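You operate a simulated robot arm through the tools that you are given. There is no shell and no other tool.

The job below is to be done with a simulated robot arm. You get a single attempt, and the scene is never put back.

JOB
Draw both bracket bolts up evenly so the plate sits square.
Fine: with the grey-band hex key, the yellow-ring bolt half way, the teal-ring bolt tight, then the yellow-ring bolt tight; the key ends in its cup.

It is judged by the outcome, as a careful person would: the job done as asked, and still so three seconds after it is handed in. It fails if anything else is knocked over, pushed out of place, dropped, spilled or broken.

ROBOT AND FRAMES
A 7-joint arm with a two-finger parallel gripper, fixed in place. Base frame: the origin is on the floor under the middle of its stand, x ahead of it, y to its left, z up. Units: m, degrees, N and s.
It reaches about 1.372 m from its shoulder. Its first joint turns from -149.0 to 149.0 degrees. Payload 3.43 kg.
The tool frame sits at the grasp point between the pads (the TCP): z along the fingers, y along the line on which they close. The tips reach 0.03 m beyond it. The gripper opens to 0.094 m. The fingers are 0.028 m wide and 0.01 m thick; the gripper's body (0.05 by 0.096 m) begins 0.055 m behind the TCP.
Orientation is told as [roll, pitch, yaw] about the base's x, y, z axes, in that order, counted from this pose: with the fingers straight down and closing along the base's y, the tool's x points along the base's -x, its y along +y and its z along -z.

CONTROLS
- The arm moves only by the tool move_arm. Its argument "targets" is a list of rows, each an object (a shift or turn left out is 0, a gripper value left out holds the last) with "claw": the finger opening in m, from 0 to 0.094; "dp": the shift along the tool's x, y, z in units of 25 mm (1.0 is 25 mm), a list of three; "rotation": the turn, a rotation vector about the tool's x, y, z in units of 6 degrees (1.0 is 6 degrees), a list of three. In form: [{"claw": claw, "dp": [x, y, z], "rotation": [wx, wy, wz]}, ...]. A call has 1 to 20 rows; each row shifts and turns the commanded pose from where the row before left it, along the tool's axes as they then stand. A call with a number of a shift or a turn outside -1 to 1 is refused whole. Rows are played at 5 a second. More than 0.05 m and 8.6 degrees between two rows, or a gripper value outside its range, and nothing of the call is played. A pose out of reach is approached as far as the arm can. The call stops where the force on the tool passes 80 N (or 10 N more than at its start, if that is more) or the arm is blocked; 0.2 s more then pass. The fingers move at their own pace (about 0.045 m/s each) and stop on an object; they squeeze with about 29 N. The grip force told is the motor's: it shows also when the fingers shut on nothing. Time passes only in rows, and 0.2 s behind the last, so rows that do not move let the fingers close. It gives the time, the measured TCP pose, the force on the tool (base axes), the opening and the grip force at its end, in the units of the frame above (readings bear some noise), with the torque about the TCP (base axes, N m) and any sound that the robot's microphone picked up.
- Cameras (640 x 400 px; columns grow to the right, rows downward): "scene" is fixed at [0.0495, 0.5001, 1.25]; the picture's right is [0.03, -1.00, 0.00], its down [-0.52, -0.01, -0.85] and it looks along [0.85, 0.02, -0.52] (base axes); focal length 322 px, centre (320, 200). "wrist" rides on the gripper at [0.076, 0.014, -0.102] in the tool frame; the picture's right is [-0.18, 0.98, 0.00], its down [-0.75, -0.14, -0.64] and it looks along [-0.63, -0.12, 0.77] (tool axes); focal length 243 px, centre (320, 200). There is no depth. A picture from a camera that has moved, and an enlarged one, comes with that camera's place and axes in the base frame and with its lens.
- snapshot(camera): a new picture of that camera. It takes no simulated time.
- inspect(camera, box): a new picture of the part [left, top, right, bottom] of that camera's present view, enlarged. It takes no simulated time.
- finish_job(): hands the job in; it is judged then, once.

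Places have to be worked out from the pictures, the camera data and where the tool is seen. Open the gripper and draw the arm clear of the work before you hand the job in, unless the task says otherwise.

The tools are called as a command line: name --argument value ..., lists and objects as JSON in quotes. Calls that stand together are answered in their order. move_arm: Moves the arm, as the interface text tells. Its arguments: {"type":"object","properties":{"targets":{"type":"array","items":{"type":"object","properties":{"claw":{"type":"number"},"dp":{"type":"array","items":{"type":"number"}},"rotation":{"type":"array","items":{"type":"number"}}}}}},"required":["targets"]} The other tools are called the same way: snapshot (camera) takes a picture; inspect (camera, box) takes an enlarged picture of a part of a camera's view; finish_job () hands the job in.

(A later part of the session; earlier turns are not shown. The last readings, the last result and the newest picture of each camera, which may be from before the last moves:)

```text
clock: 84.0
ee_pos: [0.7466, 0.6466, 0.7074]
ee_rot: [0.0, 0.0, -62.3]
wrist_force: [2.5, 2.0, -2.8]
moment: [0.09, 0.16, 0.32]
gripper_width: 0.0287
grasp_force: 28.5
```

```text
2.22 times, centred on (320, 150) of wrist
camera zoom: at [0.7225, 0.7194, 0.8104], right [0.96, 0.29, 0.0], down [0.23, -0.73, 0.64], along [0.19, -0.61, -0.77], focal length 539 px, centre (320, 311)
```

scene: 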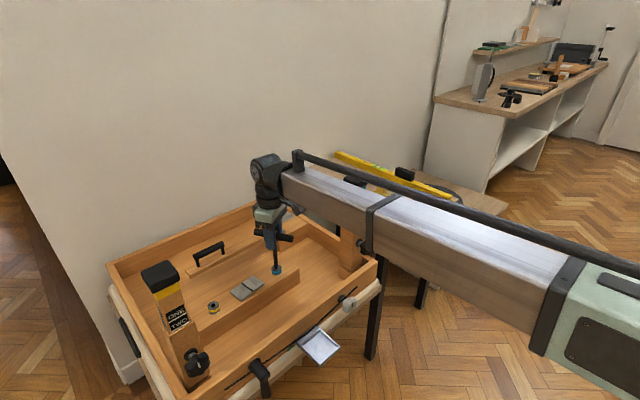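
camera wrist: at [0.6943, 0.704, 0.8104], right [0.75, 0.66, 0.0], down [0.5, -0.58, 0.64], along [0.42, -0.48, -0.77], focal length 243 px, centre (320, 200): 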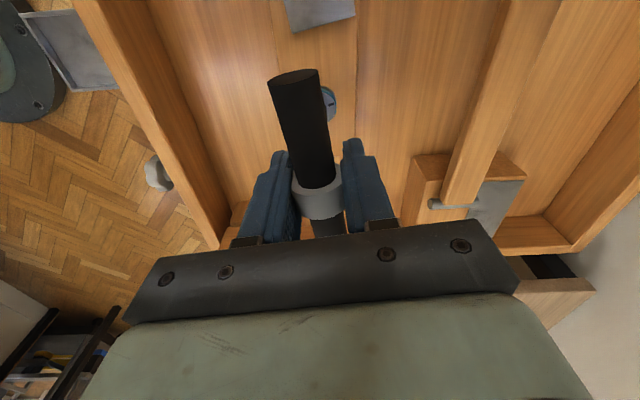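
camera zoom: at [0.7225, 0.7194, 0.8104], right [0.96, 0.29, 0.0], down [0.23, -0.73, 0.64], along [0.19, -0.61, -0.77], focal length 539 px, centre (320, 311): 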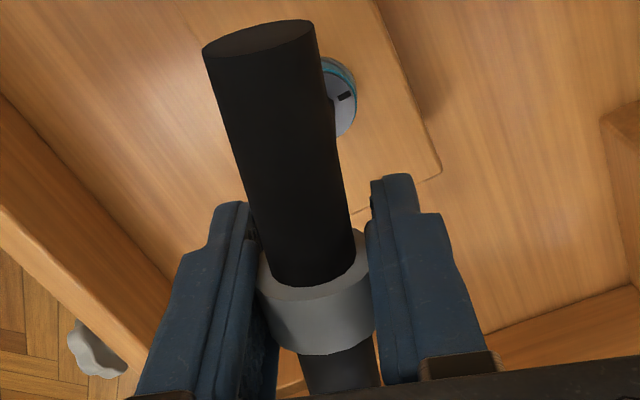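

Teal has reached about 215° with torque 0.32 N·m and is still moving. I'll continue; the wrist still has range.

move_arm --targets '[{"rotation": [0, 0, 0.5]}, {"rotation": [0, 0, 0.5]}, {"rotation": [0, 0, 0.5]}, {"rotation": [0, 0, 0.5]}, {"rotation": [0, 0, 0.5]}, {"rotation": [0, 0, 0.5]}, {"rotation": [0, 0, 0.5]}, {"rotation": [0, 0, 0.5]}]'

inspect --camera "scene" --box '[226, 272, 266, 302]'

inspect --camera "scene" --box '[269, 261, 287, 275]'

inspect --camera "wrist" --box '[300, 60, 360, 120]'

```text
clock: 85.8
ee_pos: [0.7464, 0.6472, 0.7082]
ee_rot: [0.0, 0.0, -86.4]
wrist_force: [4.3, 1.7, -1.9]
moment: [0.01, -0.03, -0.21]
gripper_width: 0.0288
grasp_force: 29.3
```

```text
13.33 times, centred on (246, 287) of scene
camera zoom: at [0.0495, 0.5001, 1.25], right [0.03, -1.0, 0.0], down [-0.52, -0.01, -0.85], along [0.85, 0.02, -0.52], focal length 4300 px, centre (1307, -960)
```

zoom: 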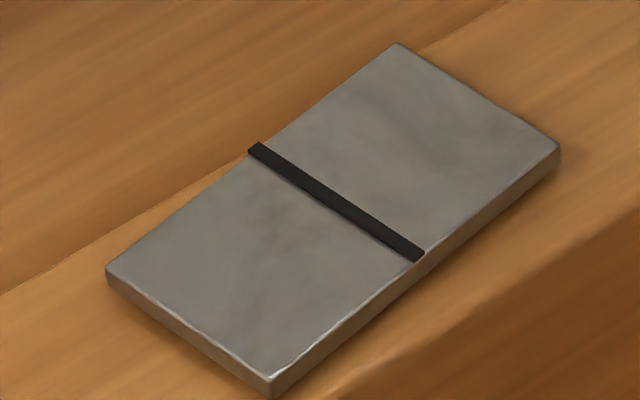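

```text
16.00 times, centred on (278, 268) of scene
camera zoom: at [0.0495, 0.5001, 1.25], right [0.03, -1.0, 0.0], down [-0.52, -0.01, -0.85], along [0.85, 0.02, -0.52], focal length 5160 px, centre (992, -888)
```

zoom: 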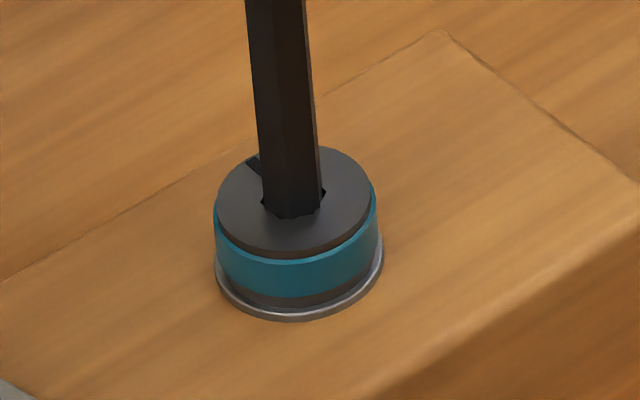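

```text
6.67 times, centred on (330, 90) of wrist
camera zoom: at [0.7545, 0.7222, 0.8105], right [0.99, -0.12, 0.0], down [-0.09, -0.76, 0.64], along [-0.08, -0.64, -0.77], focal length 1618 px, centre (253, 933)
```

zoom: 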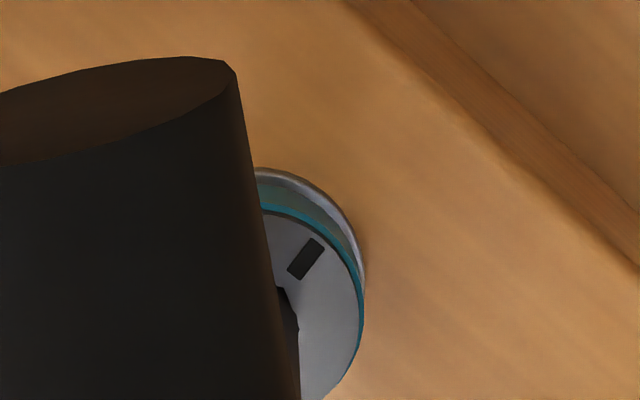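

Teal's mark hasn't moved in this last 24°, and the torque flipped sign. So the bolt hit its hard stop at about 215° of turn and the key slipped over to the next hex position in the socket. I'll rotate on to the next aligned position, which relieves the wedge, and re-check.

move_arm --targets '[{"rotation": [0, 0, 0.5]}, {"rotation": [0, 0, 0.5]}, {"rotation": [0, 0, 0.5]}, {"rotation": [0, 0, 0.5]}, {"rotation": [0, 0, 0.5]}, {"rotation": [0, 0, 0.5]}, {"rotation": [0, 0, 0.5]}, {"rotation": [0, 0, 0.5]}]'

inspect --camera "scene" --box '[269, 261, 287, 275]'

inspect --camera "wrist" --box '[300, 60, 360, 120]'

inspect --camera "scene" --box '[226, 272, 266, 302]'

```text
clock: 87.6
ee_pos: [0.746, 0.6467, 0.7081]
ee_rot: [0.1, -0.1, -110.3]
wrist_force: [-0.4, 1.5, -2.3]
moment: [0.23, 0.11, -0.01]
gripper_width: 0.0287
grasp_force: 29.1
```

```text
16.00 times, centred on (278, 268) of scene
camera zoom: at [0.0495, 0.5001, 1.25], right [0.03, -1.0, 0.0], down [-0.52, -0.01, -0.85], along [0.85, 0.02, -0.52], focal length 5160 px, centre (992, -888)
```

zoom: 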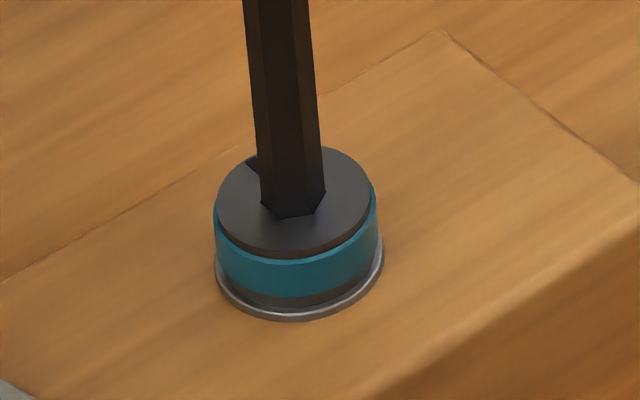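

```text
6.67 times, centred on (330, 90) of wrist
camera zoom: at [0.7848, 0.7117, 0.8105], right [0.86, -0.51, 0.0], down [-0.39, -0.66, 0.64], along [-0.33, -0.55, -0.77], focal length 1618 px, centre (253, 933)
```

zoom: 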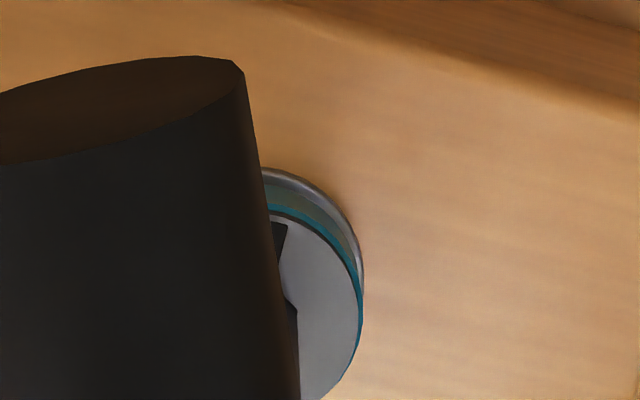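

```text
13.33 times, centred on (246, 287) of scene
camera zoom: at [0.0495, 0.5001, 1.25], right [0.03, -1.0, 0.0], down [-0.52, -0.01, -0.85], along [0.85, 0.02, -0.52], focal length 4300 px, centre (1307, -960)
```

zoom: 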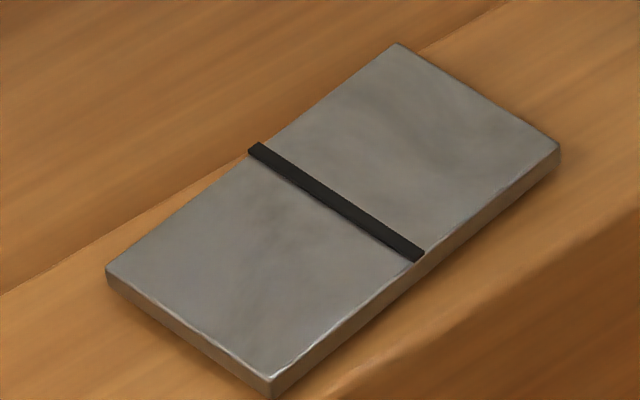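

The key has settled into the next hex position with torque back near zero, and teal is still at its 215° stop. I'll apply a firm but limited clockwise nudge to confirm it's tight.

move_arm --targets '[{"rotation": [0, 0, 0.5]}, {"rotation": [0, 0, 0.5]}, {"rotation": [0, 0, 0.5]}, {"rotation": [0, 0, 0.4]}, {}]'

inspect --camera "scene" --box '[269, 261, 287, 275]'

inspect --camera "wrist" --box '[300, 60, 360, 120]'

```text
clock: 88.8
ee_pos: [0.7467, 0.6474, 0.708]
ee_rot: [-0.1, 0.0, -121.6]
wrist_force: [0.5, -0.3, -0.3]
moment: [-0.38, 0.04, 0.34]
gripper_width: 0.0288
grasp_force: 28.8
```

```text
16.00 times, centred on (278, 268) of scene
camera zoom: at [0.0495, 0.5001, 1.25], right [0.03, -1.0, 0.0], down [-0.52, -0.01, -0.85], along [0.85, 0.02, -0.52], focal length 5160 px, centre (992, -888)
```

zoom: 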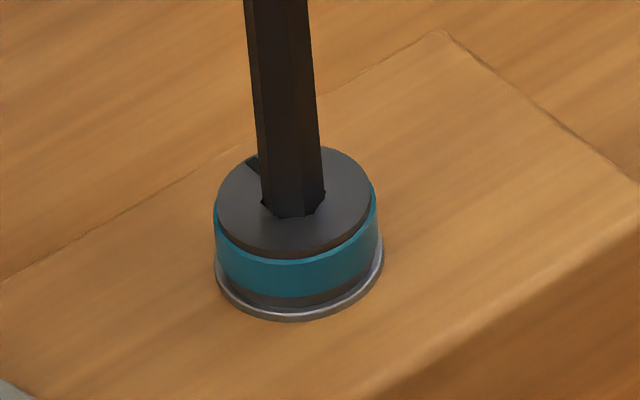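

```text
6.67 times, centred on (330, 90) of wrist
camera zoom: at [0.7973, 0.7027, 0.8105], right [0.74, -0.67, 0.0], down [-0.52, -0.57, 0.64], along [-0.43, -0.47, -0.77], focal length 1618 px, centre (253, 933)
```

zoom: 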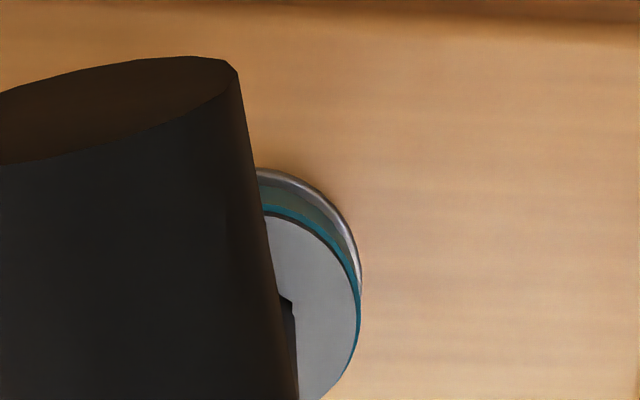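

0.34 N·m and the bolt doesn't budge. I'll add a few more degrees to see whether torque climbs without the bolt moving, which would confirm a hard stop.

move_arm --targets '[{"rotation": [0, 0, 0.25]}, {"rotation": [0, 0, 0.25]}, {}]'

inspect --camera "scene" --box '[269, 261, 287, 275]'

```text
clock: 89.6
ee_pos: [0.7452, 0.6468, 0.7096]
ee_rot: [0.0, -0.1, -124.7]
wrist_force: [0.4, -0.1, 1.9]
moment: [-0.11, 0.26, 0.34]
gripper_width: 0.0289
grasp_force: 28.5
```

```text
16.00 times, centred on (278, 268) of scene
camera zoom: at [0.0495, 0.5001, 1.25], right [0.03, -1.0, 0.0], down [-0.52, -0.01, -0.85], along [0.85, 0.02, -0.52], focal length 5160 px, centre (992, -888)
```

zoom: 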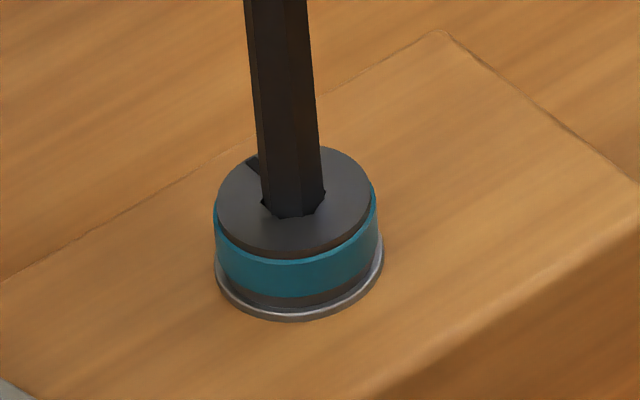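

Torque plateaus at 0.34 N·m with the bolt motionless and its head now down on the washer (the black gap seen earlier is gone), so teal is tight at ≈215°. That implies half way is ≈108°, so yellow at 142° is somewhat beyond half. I'll relieve the key and lift it out.

move_arm --targets '[{"rotation": [0, 0, -0.5]}, {"rotation": [0, 0, -0.5]}, {"rotation": [0, 0, -0.5]}, {"rotation": [0, 0, -0.5]}, {"rotation": [0, 0, -0.2]}, {"dp": [0, 0, -0.15]}, {"dp": [0, 0, -0.2]}, {"dp": [0, 0, -0.3]}, {"dp": [0, 0, -0.4]}, {}]'

inspect --camera "scene" --box '[262, 250, 294, 278]'

inspect --camera "scene" --box '[226, 272, 266, 302]'

inspect --camera "scene" --box '[204, 296, 222, 310]'

```text
clock: 91.8
ee_pos: [0.7453, 0.6467, 0.7357]
ee_rot: [0.1, -0.1, -111.5]
wrist_force: [-0.3, -0.5, -1.7]
moment: [0.02, 0.0, -0.03]
gripper_width: 0.029
grasp_force: 29.2
```

```text
14.29 times, centred on (278, 264) of scene
camera zoom: at [0.0495, 0.5001, 1.25], right [0.03, -1.0, 0.0], down [-0.52, -0.01, -0.85], along [0.85, 0.02, -0.52], focal length 4608 px, centre (920, -714)
```

zoom: 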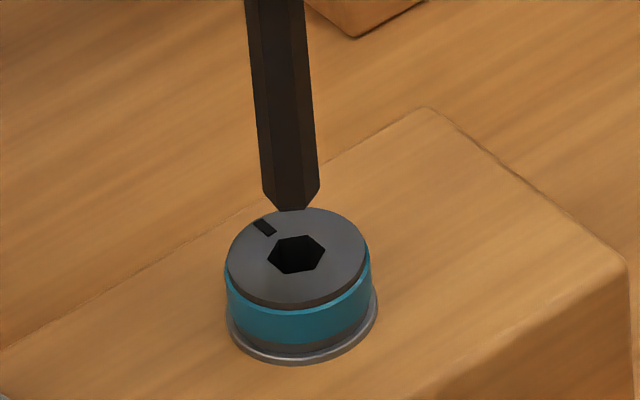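

```text
13.33 times, centred on (246, 287) of scene
camera zoom: at [0.0495, 0.5001, 1.25], right [0.03, -1.0, 0.0], down [-0.52, -0.01, -0.85], along [0.85, 0.02, -0.52], focal length 4300 px, centre (1307, -960)
```

zoom: 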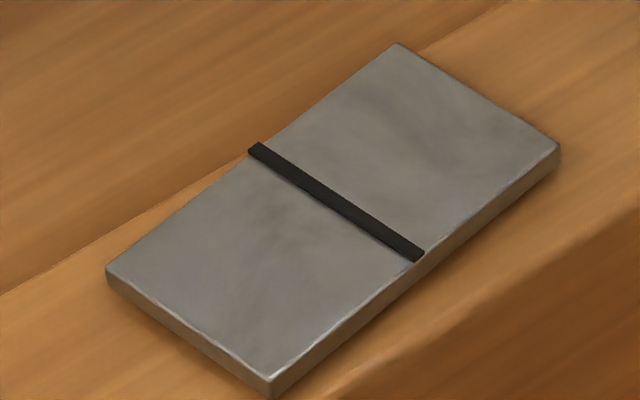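

```text
16.00 times, centred on (213, 303) of scene
camera zoom: at [0.0495, 0.5001, 1.25], right [0.03, -1.0, 0.0], down [-0.52, -0.01, -0.85], along [0.85, 0.02, -0.52], focal length 5160 px, centre (2032, -1448)
```

zoom: 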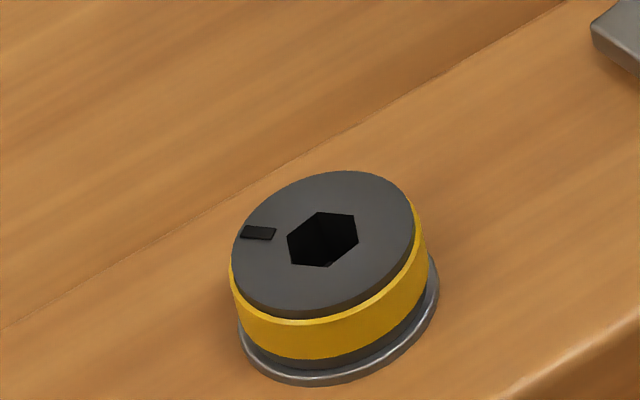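

Teal's mark confirms about 208–215° of turn, its socket is clear, and the plate remains skewed about 11°. Now I'll move back to yellow; first lift, rotate to yaw −4.3° (which suits yellow's current hex angle) and travel over.

move_arm --targets '[{"dp": [0, 0, -0.95]}, {"dp": [0, 0, -0.95]}, {"dp": [0, 0, -0.95]}, {"dp": [0, 0, -0.95]}, {"dp": [0, 0, -0.95]}, {"dp": [0, 0, -0.95]}, {"dp": [0, 0, -0.95]}, {}]'

move_arm --targets '[{"rotation": [0, 0, -0.993]}, {"rotation": [0, 0, -0.993]}, {"rotation": [0, 0, -0.993]}, {"rotation": [0, 0, -0.993]}, {"rotation": [0, 0, -0.993]}, {"rotation": [0, 0, -0.993]}, {"rotation": [0, 0, -0.993]}, {"rotation": [0, 0, -0.993]}, {"rotation": [0, 0, -0.993]}, {"rotation": [0, 0, -0.993]}, {"rotation": [0, 0, -0.993]}, {"rotation": [0, 0, -0.993]}, {"rotation": [0, 0, -0.993]}, {"rotation": [0, 0, -0.993]}, {"rotation": [0, 0, -0.993]}, {"rotation": [0, 0, -0.993]}, {"rotation": [0, 0, -0.993]}, {"rotation": [0, 0, -0.993]}, {}]'

move_arm --targets '[{"dp": [0.864, 0.746, 0]}, {"dp": [0.864, 0.746, 0]}, {"dp": [0.864, 0.746, 0]}, {"dp": [0.864, 0.746, 0]}, {"dp": [0.864, 0.746, 0]}, {"dp": [0.864, 0.746, 0]}, {"dp": [0.864, 0.746, 0]}, {}]'

inspect --camera "wrist" --box '[160, 60, 400, 240]'

```text
clock: 93.6
ee_pos: [0.7453, 0.648, 0.9024]
ee_rot: [0.1, -0.1, -111.5]
wrist_force: [0.0, -1.1, -1.5]
moment: [-0.03, -0.01, 0.01]
gripper_width: 0.0285
grasp_force: 29.0
```

```text
clock: 97.6
ee_pos: [0.7455, 0.6471, 0.9017]
ee_rot: [0.0, 0.0, -4.1]
wrist_force: [0.1, -0.5, -1.1]
moment: [0.0, -0.01, -0.03]
gripper_width: 0.0289
grasp_force: 29.2
```

```text
clock: 99.4
ee_pos: [0.6034, 0.7868, 0.9016]
ee_rot: [0.0, -0.1, -4.2]
wrist_force: [-0.7, 0.0, -1.4]
moment: [-0.03, 0.02, 0.01]
gripper_width: 0.0288
grasp_force: 29.6
```

```text
2.22 times, centred on (280, 150) of wrist
camera zoom: at [0.5283, 0.8062, 1.004], right [0.26, 0.97, 0.0], down [0.74, -0.2, 0.64], along [0.62, -0.16, -0.77], focal length 539 px, centre (409, 311)
```

zoom: 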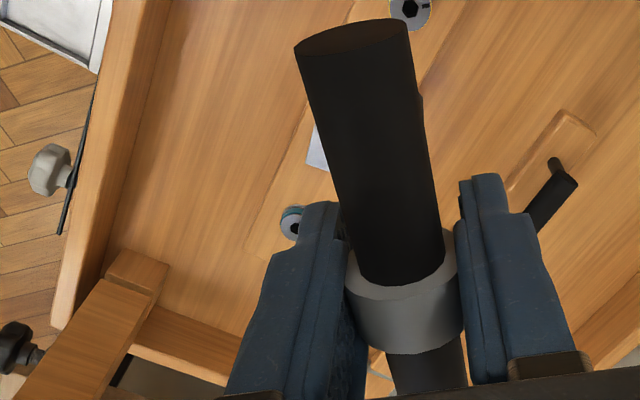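

Over yellow again, true TCP about (0.6035, 0.786). Descending to 14 mm above the socket and checking alignment.

move_arm --targets '[{"dp": [0, 0.03, 0.95]}, {"dp": [0, 0, 0.95]}, {"dp": [0, 0, 0.95]}, {"dp": [0, 0, 0.95]}, {"dp": [0, 0, 0.95]}, {"dp": [0, 0, 0.95]}, {"dp": [0, 0, 0.95]}, {"dp": [0, 0, 0.3]}, {}, {}]'

inspect --camera "scene" --box '[204, 296, 222, 310]'

inspect --camera "wrist" --box '[300, 60, 360, 120]'

```text
clock: 101.6
ee_pos: [0.6043, 0.7887, 0.7273]
ee_rot: [0.0, 0.0, -4.2]
wrist_force: [0.2, -0.2, -1.4]
moment: [-0.02, 0.02, -0.01]
gripper_width: 0.0285
grasp_force: 29.2
```

```text
16.00 times, centred on (213, 303) of scene
camera zoom: at [0.0495, 0.5001, 1.25], right [0.03, -1.0, 0.0], down [-0.52, -0.01, -0.85], along [0.85, 0.02, -0.52], focal length 5160 px, centre (2032, -1448)
```

zoom: 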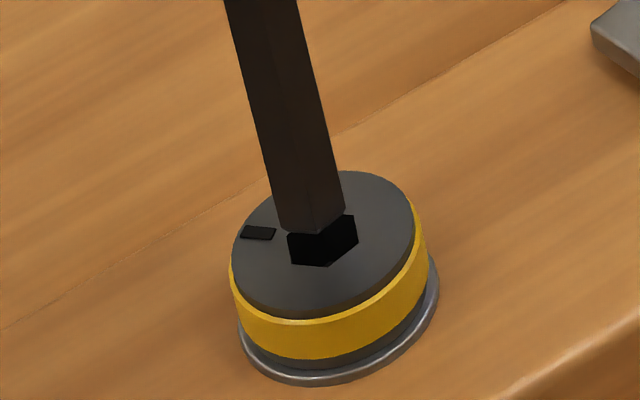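

```text
6.67 times, centred on (330, 90) of wrist
camera zoom: at [0.5288, 0.8066, 0.8289], right [0.26, 0.97, 0.0], down [0.74, -0.2, 0.64], along [0.62, -0.16, -0.77], focal length 1618 px, centre (253, 933)
```

zoom: 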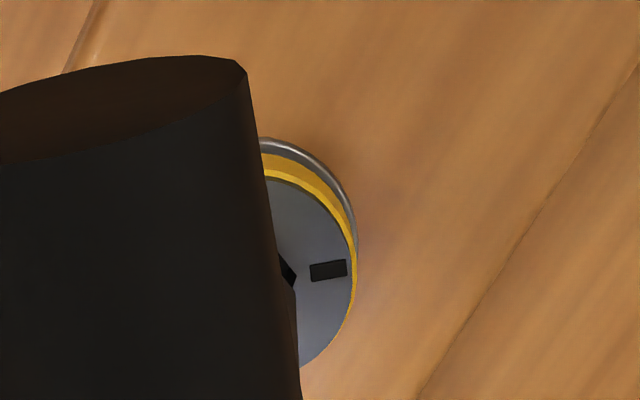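

Accounting for perspective, the tip is aligned within about 0.4 mm. I'll trim slightly and lower into the yellow socket in small steps.

move_arm --targets '[{"dp": [-0.004, -0.012, 0.12]}, {"dp": [0, 0, 0.1]}, {"dp": [0, 0, 0.06]}, {"dp": [0, 0, 0.05]}, {"dp": [0, 0, 0.05]}, {}]'

inspect --camera "scene" --box '[204, 296, 222, 310]'

```text
clock: 103.0
ee_pos: [0.6034, 0.7888, 0.7171]
ee_rot: [0.0, 0.0, -4.2]
wrist_force: [1.1, -0.2, -1.1]
moment: [0.0, -0.04, 0.03]
gripper_width: 0.0286
grasp_force: 29.1
```

```text
16.00 times, centred on (213, 303) of scene
camera zoom: at [0.0495, 0.5001, 1.25], right [0.03, -1.0, 0.0], down [-0.52, -0.01, -0.85], along [0.85, 0.02, -0.52], focal length 5160 px, centre (2032, -1448)
```

zoom: 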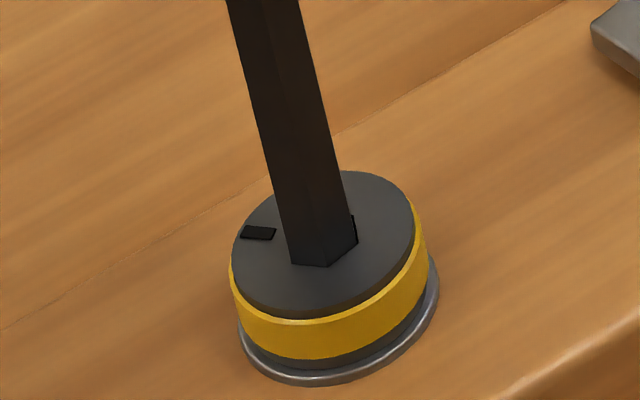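

It's in the socket. Lowering the rest of the way to seat it.

move_arm --targets '[{"dp": [0, -0.01, 0.08]}, {"dp": [0, 0, 0.08]}, {"dp": [0, 0, 0.08]}, {"dp": [0, 0, 0.08]}, {"dp": [0, 0, 0.06]}, {"dp": [0, 0, 0.04]}, {}]'

inspect --camera "scene" --box '[226, 272, 266, 302]'

```text
clock: 104.6
ee_pos: [0.6037, 0.7881, 0.7088]
ee_rot: [0.0, 0.1, -4.2]
wrist_force: [0.2, -0.8, 4.4]
moment: [0.0, -0.04, 0.01]
gripper_width: 0.0288
grasp_force: 29.2
```

```text
13.33 times, centred on (246, 287) of scene
camera zoom: at [0.0495, 0.5001, 1.25], right [0.03, -1.0, 0.0], down [-0.52, -0.01, -0.85], along [0.85, 0.02, -0.52], focal length 4300 px, centre (1307, -960)
```

zoom: 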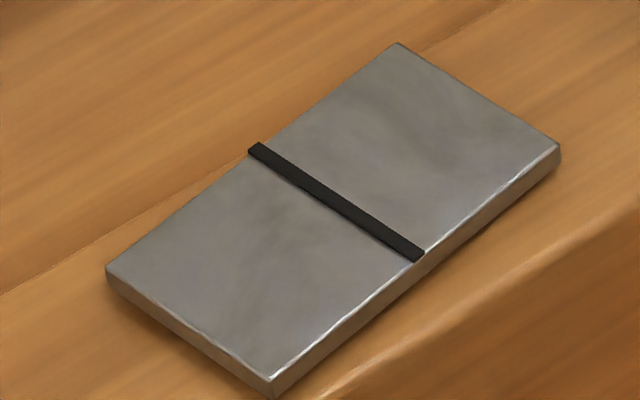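

Seated. The plate has been perfectly still while the bolts were, so it reacts only to bolt turning. I'll back yellow off from 142° toward a true half way (~107°), checking the plate as I go.

move_arm --targets '[{"dp": [0, 0, -0.012], "rotation": [0, 0, -0.5]}, {"rotation": [0, 0, -0.5]}, {"rotation": [0, 0, -0.5]}, {"rotation": [0, 0, -0.5]}, {"rotation": [0, 0, -0.5]}, {"rotation": [0, 0, -0.5]}, {"rotation": [0, 0, -0.5]}, {"rotation": [0, 0, -0.5]}, {}]'

inspect --camera "scene" --box '[226, 272, 266, 302]'

inspect --camera "scene" --box '[204, 296, 222, 310]'

```text
clock: 106.6
ee_pos: [0.6033, 0.7888, 0.7075]
ee_rot: [0.0, 0.0, 19.9]
wrist_force: [3.4, 2.3, 7.2]
moment: [0.15, -0.32, -0.07]
gripper_width: 0.0284
grasp_force: 29.4
```

```text
13.33 times, centred on (246, 287) of scene
camera zoom: at [0.0495, 0.5001, 1.25], right [0.03, -1.0, 0.0], down [-0.52, -0.01, -0.85], along [0.85, 0.02, -0.52], focal length 4300 px, centre (1307, -960)
```

zoom: 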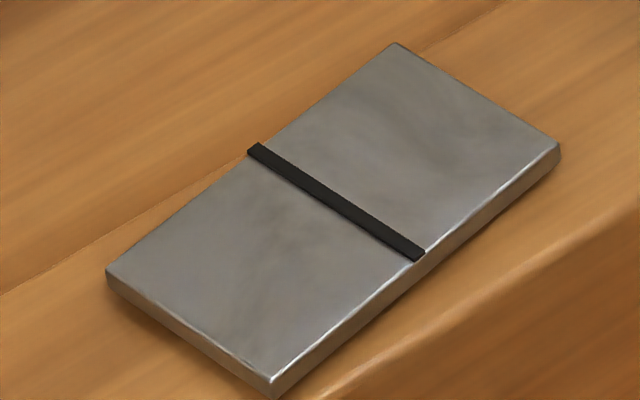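

```text
16.00 times, centred on (213, 303) of scene
camera zoom: at [0.0495, 0.5001, 1.25], right [0.03, -1.0, 0.0], down [-0.52, -0.01, -0.85], along [0.85, 0.02, -0.52], focal length 5160 px, centre (2032, -1448)
```

zoom: 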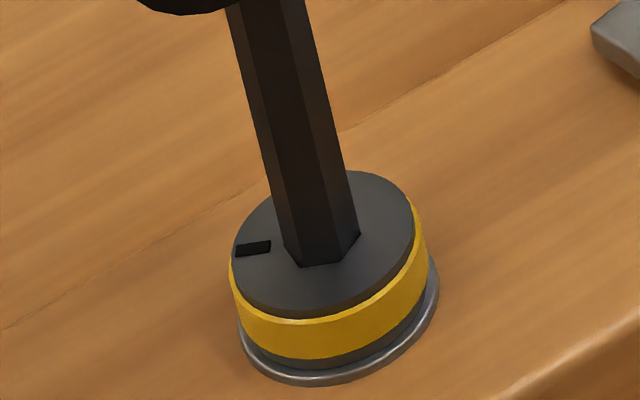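

Yellow is back to about 126°, and the plate hasn't recovered (possibly +0.2°). Continuing to loosen toward half way.

move_arm --targets '[{"dp": [0, 0, -0.01], "rotation": [0, 0, -0.5]}, {"rotation": [0, 0, -0.5]}, {"rotation": [0, 0, -0.5]}, {"rotation": [0, 0, -0.5]}, {"rotation": [0, 0, -0.5]}, {"rotation": [0, 0, -0.5]}, {"rotation": [0, 0, -0.3]}, {}]'

inspect --camera "scene" --box '[226, 272, 266, 302]'

inspect --camera "scene" --box '[204, 296, 222, 310]'

```text
clock: 108.4
ee_pos: [0.6036, 0.7884, 0.7083]
ee_rot: [0.0, 0.0, 39.7]
wrist_force: [0.7, 0.0, 1.2]
moment: [-0.07, -0.02, -0.06]
gripper_width: 0.0287
grasp_force: 28.4
```

```text
13.33 times, centred on (246, 287) of scene
camera zoom: at [0.0495, 0.5001, 1.25], right [0.03, -1.0, 0.0], down [-0.52, -0.01, -0.85], along [0.85, 0.02, -0.52], focal length 4300 px, centre (1307, -960)
```

zoom: 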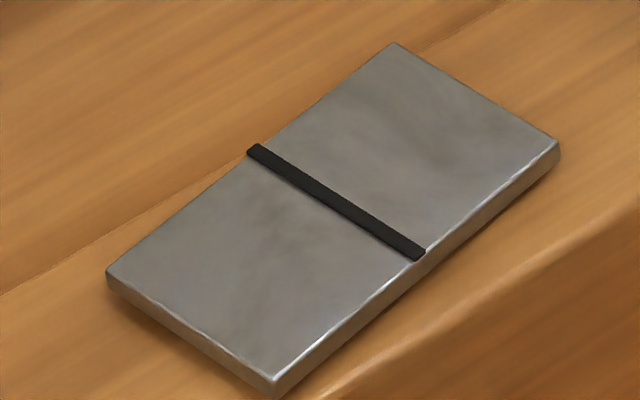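

```text
16.00 times, centred on (213, 303) of scene
camera zoom: at [0.0495, 0.5001, 1.25], right [0.03, -1.0, 0.0], down [-0.52, -0.01, -0.85], along [0.85, 0.02, -0.52], focal length 5160 px, centre (2032, -1448)
```

zoom: 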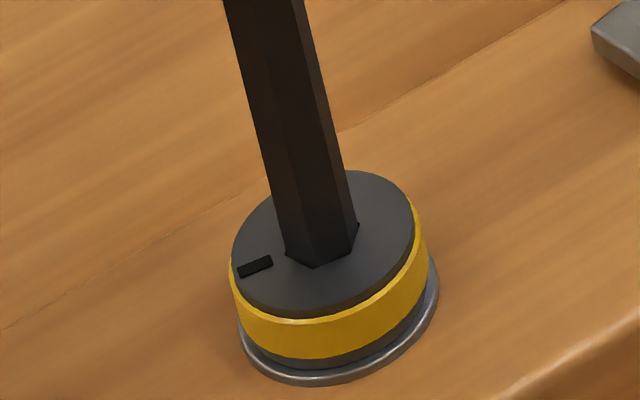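

Yellow is at about 102° now, essentially half way with teal tight. The plate stays skewed for now; the natural next step in the recipe is drawing yellow up tight, so I'll do that in stages and watch the plate.

move_arm --targets '[{"rotation": [0, 0, 0.8]}, {"rotation": [0, 0, 0.8]}, {"rotation": [0, 0, 0.8]}, {"rotation": [0, 0, 0.8]}, {"rotation": [0, 0, 0.8]}, {"rotation": [0, 0, 0.8]}, {"rotation": [0, 0, 0.8]}, {"rotation": [0, 0, 0.8]}, {"rotation": [0, 0, 0.8]}, {"rotation": [0, 0, 0.8]}, {"rotation": [0, 0, 0.8]}, {"rotation": [0, 0, 0.8]}]'

inspect --camera "scene" --box '[226, 272, 266, 302]'

inspect --camera "scene" --box '[204, 296, 222, 310]'

```text
clock: 111.0
ee_pos: [0.6039, 0.788, 0.7085]
ee_rot: [0.0, 0.0, -18.2]
wrist_force: [-2.8, 0.9, 0.1]
moment: [0.03, 0.36, 0.13]
gripper_width: 0.0288
grasp_force: 28.7
```

```text
13.33 times, centred on (246, 287) of scene
camera zoom: at [0.0495, 0.5001, 1.25], right [0.03, -1.0, 0.0], down [-0.52, -0.01, -0.85], along [0.85, 0.02, -0.52], focal length 4300 px, centre (1307, -960)
```

zoom: 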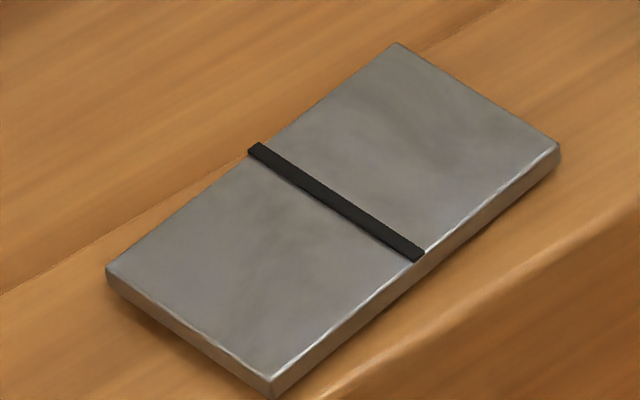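

```text
16.00 times, centred on (213, 303) of scene
camera zoom: at [0.0495, 0.5001, 1.25], right [0.03, -1.0, 0.0], down [-0.52, -0.01, -0.85], along [0.85, 0.02, -0.52], focal length 5160 px, centre (2032, -1448)
```

zoom: 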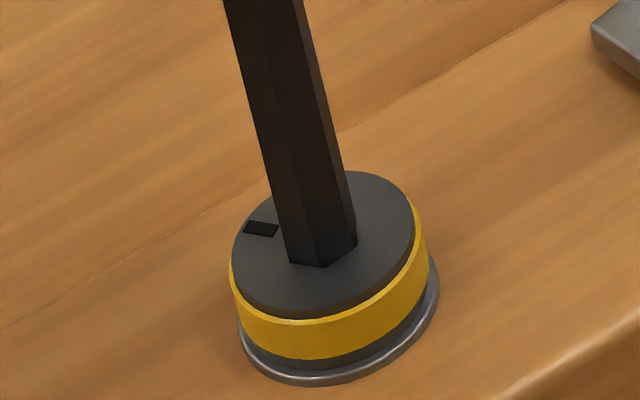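

Measuring corners precisely: the plate yaw follows (teal − yellow) slightly (≈4° for full difference), plus a latched ≈8.7° offset that appeared when yellow ran too far ahead. To recover properly I'll back both bolts off to loose, keeping them even within half, see if the plate resets, and then repeat the recipe with the now known ≈210° travel. First, yellow back to about half.

move_arm --targets '[{"rotation": [0, 0, -0.9]}, {"rotation": [0, 0, -0.9]}, {"rotation": [0, 0, -0.9]}, {"rotation": [0, 0, -0.9]}, {"rotation": [0, 0, -0.9]}, {"rotation": [0, 0, -0.9]}, {"rotation": [0, 0, -0.9]}, {"rotation": [0, 0, -0.9]}, {"rotation": [0, 0, -0.9]}, {"rotation": [0, 0, -0.9]}, {}]'

inspect --camera "scene" --box '[204, 296, 222, 310]'

inspect --camera "scene" --box '[226, 272, 266, 302]'

```text
clock: 113.4
ee_pos: [0.6038, 0.7887, 0.7076]
ee_rot: [0.0, 0.0, 36.1]
wrist_force: [4.3, 1.3, 1.7]
moment: [0.19, -0.39, -0.01]
gripper_width: 0.0287
grasp_force: 28.6
```

```text
16.00 times, centred on (213, 303) of scene
camera zoom: at [0.0495, 0.5001, 1.25], right [0.03, -1.0, 0.0], down [-0.52, -0.01, -0.85], along [0.85, 0.02, -0.52], focal length 5160 px, centre (2032, -1448)
```

zoom: 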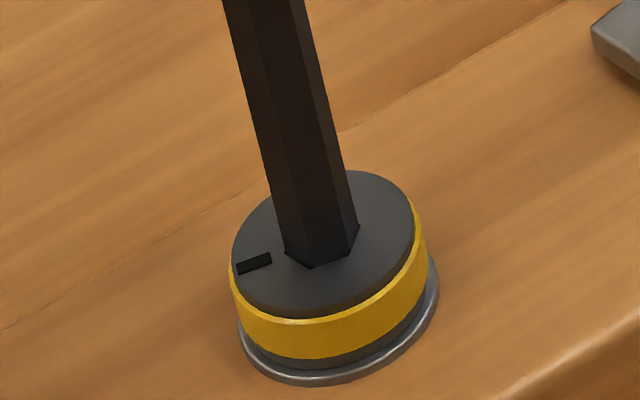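

```text
13.33 times, centred on (246, 287) of scene
camera zoom: at [0.0495, 0.5001, 1.25], right [0.03, -1.0, 0.0], down [-0.52, -0.01, -0.85], along [0.85, 0.02, -0.52], focal length 4300 px, centre (1307, -960)
```

zoom: 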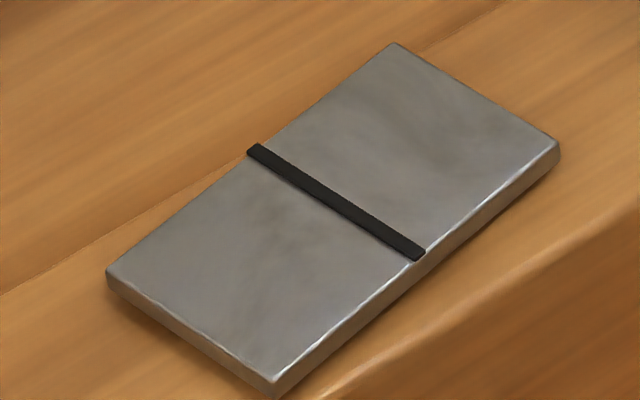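

Yellow is back at about 107° (half). I'll relieve the key, withdraw, and go to teal with yaw ≈ −110° so I can loosen it in one counter-clockwise sweep.

move_arm --targets '[{"rotation": [0, 0, 0.5]}, {"rotation": [0, 0, 0.5]}, {"rotation": [0, 0, 0.4]}, {"dp": [0, 0, -0.15]}, {"dp": [0, 0, -0.2]}, {"dp": [0, 0, -0.3]}, {"dp": [0, 0, -0.6]}, {"dp": [0, 0, -0.95]}, {"dp": [0, 0, -0.95]}, {"dp": [0, 0, -0.95]}, {"dp": [0, 0, -0.95]}, {"dp": [0, 0, -0.95]}, {"dp": [0, 0, -0.95]}, {"dp": [0, 0, -0.8]}, {}]'

inspect --camera "scene" --box '[204, 296, 222, 310]'

inspect --camera "scene" --box '[269, 261, 287, 275]'

```text
clock: 116.6
ee_pos: [0.6045, 0.7886, 0.9019]
ee_rot: [-0.1, -0.1, 27.6]
wrist_force: [0.0, 0.3, -2.5]
moment: [0.03, -0.02, 0.03]
gripper_width: 0.0286
grasp_force: 28.8
```

```text
16.00 times, centred on (213, 303) of scene
camera zoom: at [0.0495, 0.5001, 1.25], right [0.03, -1.0, 0.0], down [-0.52, -0.01, -0.85], along [0.85, 0.02, -0.52], focal length 5160 px, centre (2032, -1448)
```

zoom: 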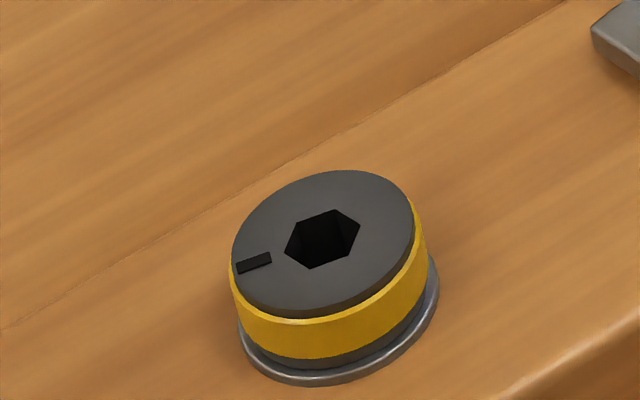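

```text
16.00 times, centred on (278, 268) of scene
camera zoom: at [0.0495, 0.5001, 1.25], right [0.03, -1.0, 0.0], down [-0.52, -0.01, -0.85], along [0.85, 0.02, -0.52], focal length 5160 px, centre (992, -888)
```

zoom: 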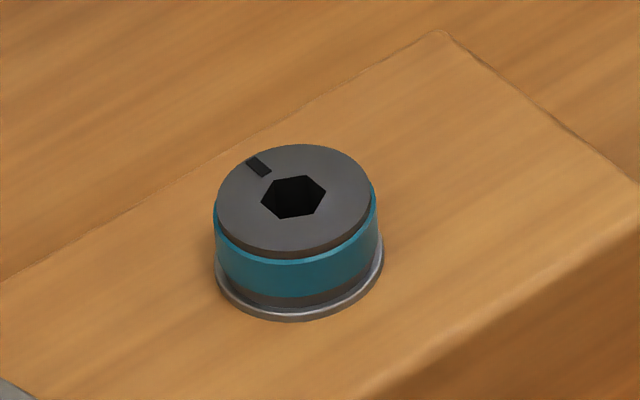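

Teal sits at 210° (so the full travel is 210°, half = 105°) and yellow at about 108°. Rotating at height and moving over to teal.

move_arm --targets '[{"rotation": [0, 0, 1]}, {"rotation": [0, 0, 1]}, {"rotation": [0, 0, 1]}, {"rotation": [0, 0, 1]}, {"rotation": [0, 0, 1]}, {"rotation": [0, 0, 1]}, {"rotation": [0, 0, 1]}, {"rotation": [0, 0, 1]}, {"rotation": [0, 0, 1]}, {"rotation": [0, 0, 1]}, {"rotation": [0, 0, 1]}, {"rotation": [0, 0, 1]}, {"rotation": [0, 0, 1]}, {"rotation": [0, 0, 1]}, {"rotation": [0, 0, 1]}, {"rotation": [0, 0, 1]}, {"rotation": [0, 0, 1]}, {"rotation": [0, 0, 1]}, {"rotation": [0, 0, 1]}, {"rotation": [0, 0, 1]}]'

move_arm --targets '[{"rotation": [0, 0, 1]}, {"rotation": [0, 0, 1]}, {"rotation": [0, 0, 0.27]}, {"dp": [-0.487, 0.873, 0]}, {"dp": [-0.487, 0.873, 0]}, {"dp": [-0.487, 0.873, 0]}, {"dp": [-0.487, 0.873, 0]}, {"dp": [-0.487, 0.873, 0]}, {"dp": [-0.487, 0.873, 0]}, {"dp": [-0.487, 0.873, 0]}, {"dp": [-0.487, 0.873, 0]}, {}]'

snapshot --camera "wrist"

```text
clock: 120.8
ee_pos: [0.6036, 0.7863, 0.9024]
ee_rot: [0.0, -0.1, -92.5]
wrist_force: [-0.9, -1.0, -1.4]
moment: [-0.01, -0.01, -0.01]
gripper_width: 0.0288
grasp_force: 28.7
```

```text
clock: 123.4
ee_pos: [0.745, 0.6445, 0.903]
ee_rot: [0.1, 0.0, -105.9]
wrist_force: [-0.9, -0.5, -0.9]
moment: [0.01, 0.0, 0.02]
gripper_width: 0.0288
grasp_force: 29.0
```

```text
taken
camera wrist: at [0.7794, 0.7128, 1.0041], right [0.89, -0.45, 0.0], down [-0.34, -0.69, 0.64], along [-0.29, -0.57, -0.77], focal length 243 px, centre (320, 200)
```

wrist: 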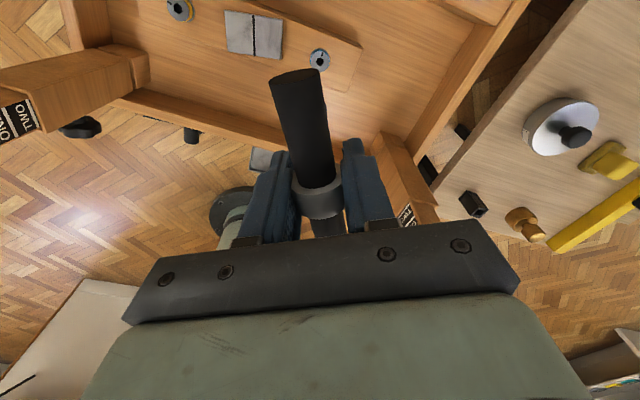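

Over teal, with a small +2.5 mm y correction needed. Descending to about 9 mm above the socket.

move_arm --targets '[{"dp": [0.093, -0.039, 0.9]}, {"dp": [0, 0, 0.95]}, {"dp": [0, 0, 0.95]}, {"dp": [0, 0, 0.95]}, {"dp": [0, 0, 0.95]}, {"dp": [0, 0, 0.95]}, {"dp": [0, 0, 0.95]}, {"dp": [0, 0, 0.3]}, {}, {}]'

inspect --camera "scene" --box '[269, 261, 287, 275]'

inspect --camera "wrist" --box '[300, 60, 360, 120]'

```text
clock: 125.6
ee_pos: [0.7449, 0.6486, 0.7281]
ee_rot: [-0.1, -0.1, -106.0]
wrist_force: [0.4, -0.9, -2.7]
moment: [-0.03, -0.02, -0.02]
gripper_width: 0.0283
grasp_force: 29.3
```

```text
16.00 times, centred on (278, 268) of scene
camera zoom: at [0.0495, 0.5001, 1.25], right [0.03, -1.0, 0.0], down [-0.52, -0.01, -0.85], along [0.85, 0.02, -0.52], focal length 5160 px, centre (992, -888)
```

zoom: 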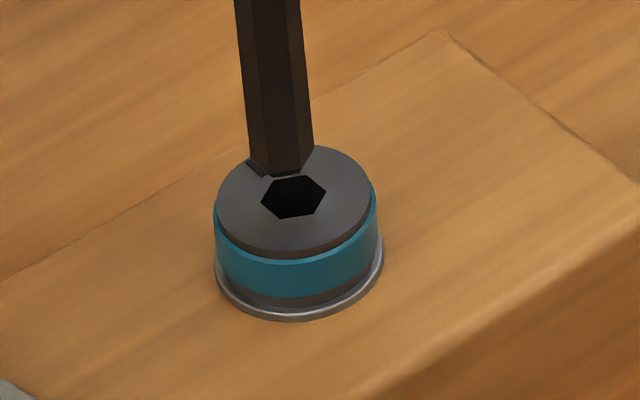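

```text
6.67 times, centred on (330, 90) of wrist
camera zoom: at [0.7791, 0.7167, 0.8313], right [0.89, -0.45, 0.0], down [-0.34, -0.69, 0.64], along [-0.29, -0.57, -0.77], focal length 1618 px, centre (253, 933)
```

zoom: 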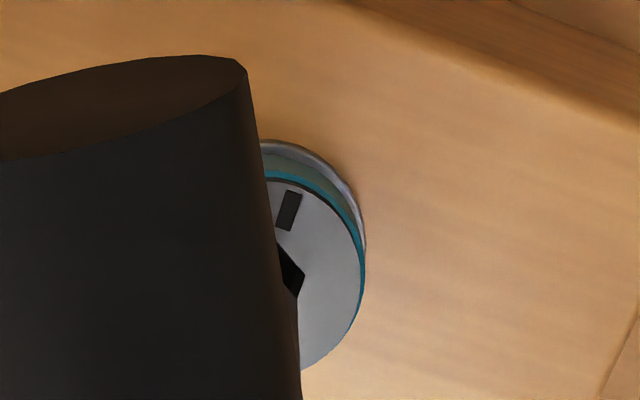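

Tip needs about −1.3 mm in y. Correct and lower to ~3 mm above for a final check.

move_arm --targets '[{"dp": [-0.054, 0, 0.14]}, {"dp": [0, 0, 0.14]}, {}, {}]'

inspect --camera "scene" --box '[269, 261, 287, 275]'

inspect --camera "wrist" --box '[300, 60, 360, 120]'

```text
clock: 126.6
ee_pos: [0.745, 0.6472, 0.7231]
ee_rot: [0.0, 0.0, -105.9]
wrist_force: [0.1, -0.4, -1.6]
moment: [-0.01, 0.03, 0.0]
gripper_width: 0.0287
grasp_force: 28.5
```

```text
16.00 times, centred on (278, 268) of scene
camera zoom: at [0.0495, 0.5001, 1.25], right [0.03, -1.0, 0.0], down [-0.52, -0.01, -0.85], along [0.85, 0.02, -0.52], focal length 5160 px, centre (992, -888)
```

zoom: 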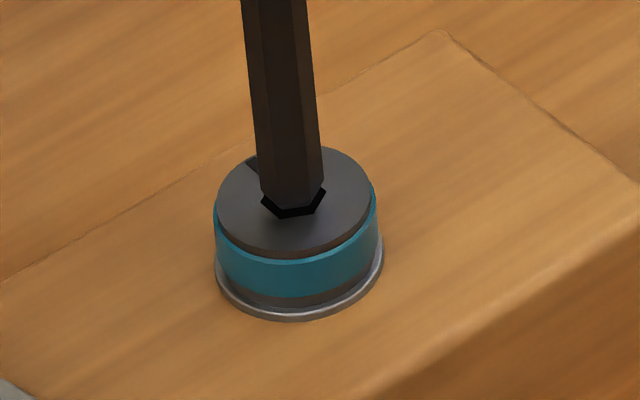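

```text
6.67 times, centred on (330, 90) of wrist
camera zoom: at [0.7786, 0.7153, 0.8241], right [0.89, -0.45, 0.0], down [-0.34, -0.69, 0.64], along [-0.29, -0.57, -0.77], focal length 1618 px, centre (253, 933)
```

zoom: 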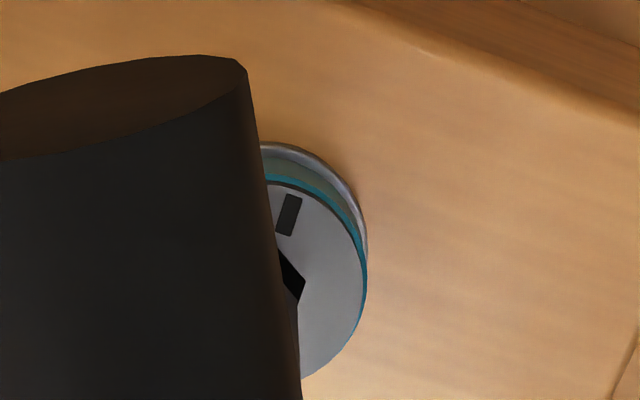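

Nearly there, about 0.5 mm residual. Trimming and lowering into the socket.

move_arm --targets '[{"dp": [-0.019, -0.007, 0.06]}, {"dp": [0, 0, 0.06]}, {"dp": [0, 0, 0.05]}, {"dp": [0, 0, 0.05]}, {}]'

inspect --camera "scene" --box '[269, 261, 287, 275]'

```text
clock: 127.8
ee_pos: [0.7438, 0.6473, 0.7191]
ee_rot: [0.1, 0.2, -106.0]
wrist_force: [1.3, 1.8, 33.2]
moment: [0.03, 0.0, 0.0]
gripper_width: 0.0286
grasp_force: 28.8
```

```text
16.00 times, centred on (278, 268) of scene
camera zoom: at [0.0495, 0.5001, 1.25], right [0.03, -1.0, 0.0], down [-0.52, -0.01, -0.85], along [0.85, 0.02, -0.52], focal length 5160 px, centre (992, -888)
```

zoom: 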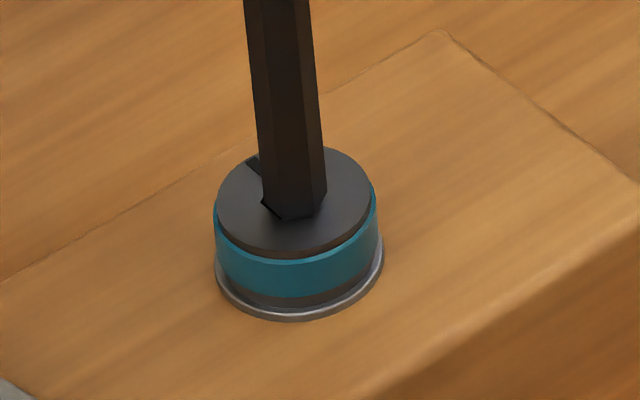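

Landed on the rim (33 N) with a sliver of socket visible at its lower-left. Backing off, shifting 0.5 mm that way, and retrying gently.

move_arm --targets '[{"dp": [0, 0, -0.14]}, {"dp": [0.0096, -0.017, 0]}, {}, {"dp": [0, 0, 0.06]}, {"dp": [0, 0, 0.04]}, {}]'

inspect --camera "scene" --box '[269, 261, 287, 275]'

```text
clock: 129.2
ee_pos: [0.743, 0.6474, 0.7189]
ee_rot: [0.0, 0.1, -106.1]
wrist_force: [0.2, -0.1, 25.1]
moment: [-0.08, 0.05, -0.01]
gripper_width: 0.0289
grasp_force: 29.0
```

```text
16.00 times, centred on (278, 268) of scene
camera zoom: at [0.0495, 0.5001, 1.25], right [0.03, -1.0, 0.0], down [-0.52, -0.01, -0.85], along [0.85, 0.02, -0.52], focal length 5160 px, centre (992, -888)
```

zoom: 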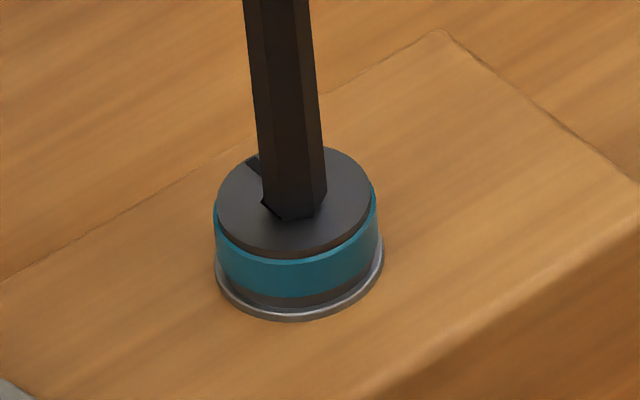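

The outlines suggest a few degrees of rotational mismatch as well (earlier neutral was nearer −110°). I'll lift slightly, rotate 3° clockwise, and try again.

move_arm --targets '[{"dp": [0, 0, -0.12]}, {"dp": [0.004, -0.008, 0], "rotation": [0, 0, 0.5]}, {}, {"dp": [0, 0, 0.06]}, {"dp": [0, 0, 0.04]}, {}]'

inspect --camera "scene" --box '[269, 261, 287, 275]'

```text
clock: 130.6
ee_pos: [0.7424, 0.6476, 0.721]
ee_rot: [0.2, 0.1, -108.9]
wrist_force: [0.2, -0.9, 15.5]
moment: [-0.07, -0.02, 0.03]
gripper_width: 0.0288
grasp_force: 29.3
```

```text
16.00 times, centred on (278, 268) of scene
camera zoom: at [0.0495, 0.5001, 1.25], right [0.03, -1.0, 0.0], down [-0.52, -0.01, -0.85], along [0.85, 0.02, -0.52], focal length 5160 px, centre (992, -888)
```

zoom: 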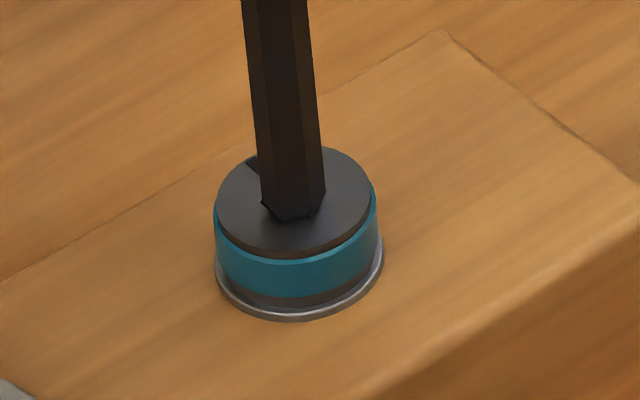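

Down to a light 15 N contact and outlines now match closely. I'll do a small in-plane search while pressing lightly so it can drop in.

move_arm --targets '[{"dp": [0.018, 0.002, 0]}, {}, {"dp": [0.012, 0, 0]}, {}, {"dp": [0, 0.014, 0]}, {}]'

inspect --camera "scene" --box '[269, 261, 287, 275]'

inspect --camera "wrist" --box '[300, 60, 360, 120]'

```text
clock: 132.0
ee_pos: [0.7431, 0.6472, 0.7195]
ee_rot: [0.1, 0.0, -109.0]
wrist_force: [-1.6, -1.8, 19.9]
moment: [-0.17, 0.19, 0.02]
gripper_width: 0.0285
grasp_force: 28.9
```

```text
16.00 times, centred on (278, 268) of scene
camera zoom: at [0.0495, 0.5001, 1.25], right [0.03, -1.0, 0.0], down [-0.52, -0.01, -0.85], along [0.85, 0.02, -0.52], focal length 5160 px, centre (992, -888)
```

zoom: 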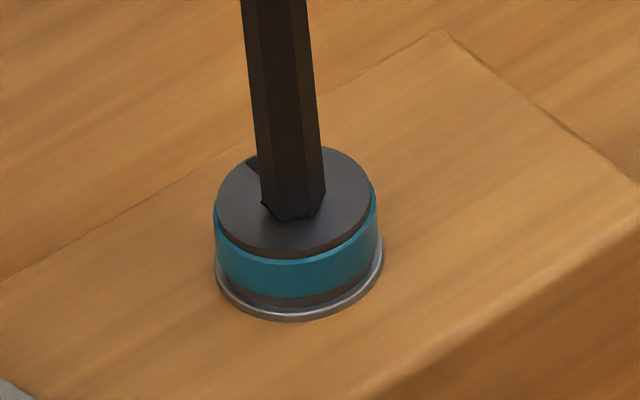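

```text
6.67 times, centred on (330, 90) of wrist
camera zoom: at [0.7816, 0.7134, 0.8212], right [0.87, -0.49, 0.0], down [-0.38, -0.67, 0.64], along [-0.32, -0.56, -0.77], focal length 1618 px, centre (253, 933)
```

zoom: 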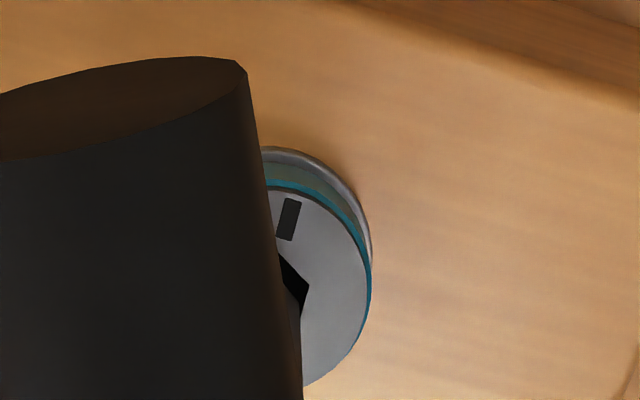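

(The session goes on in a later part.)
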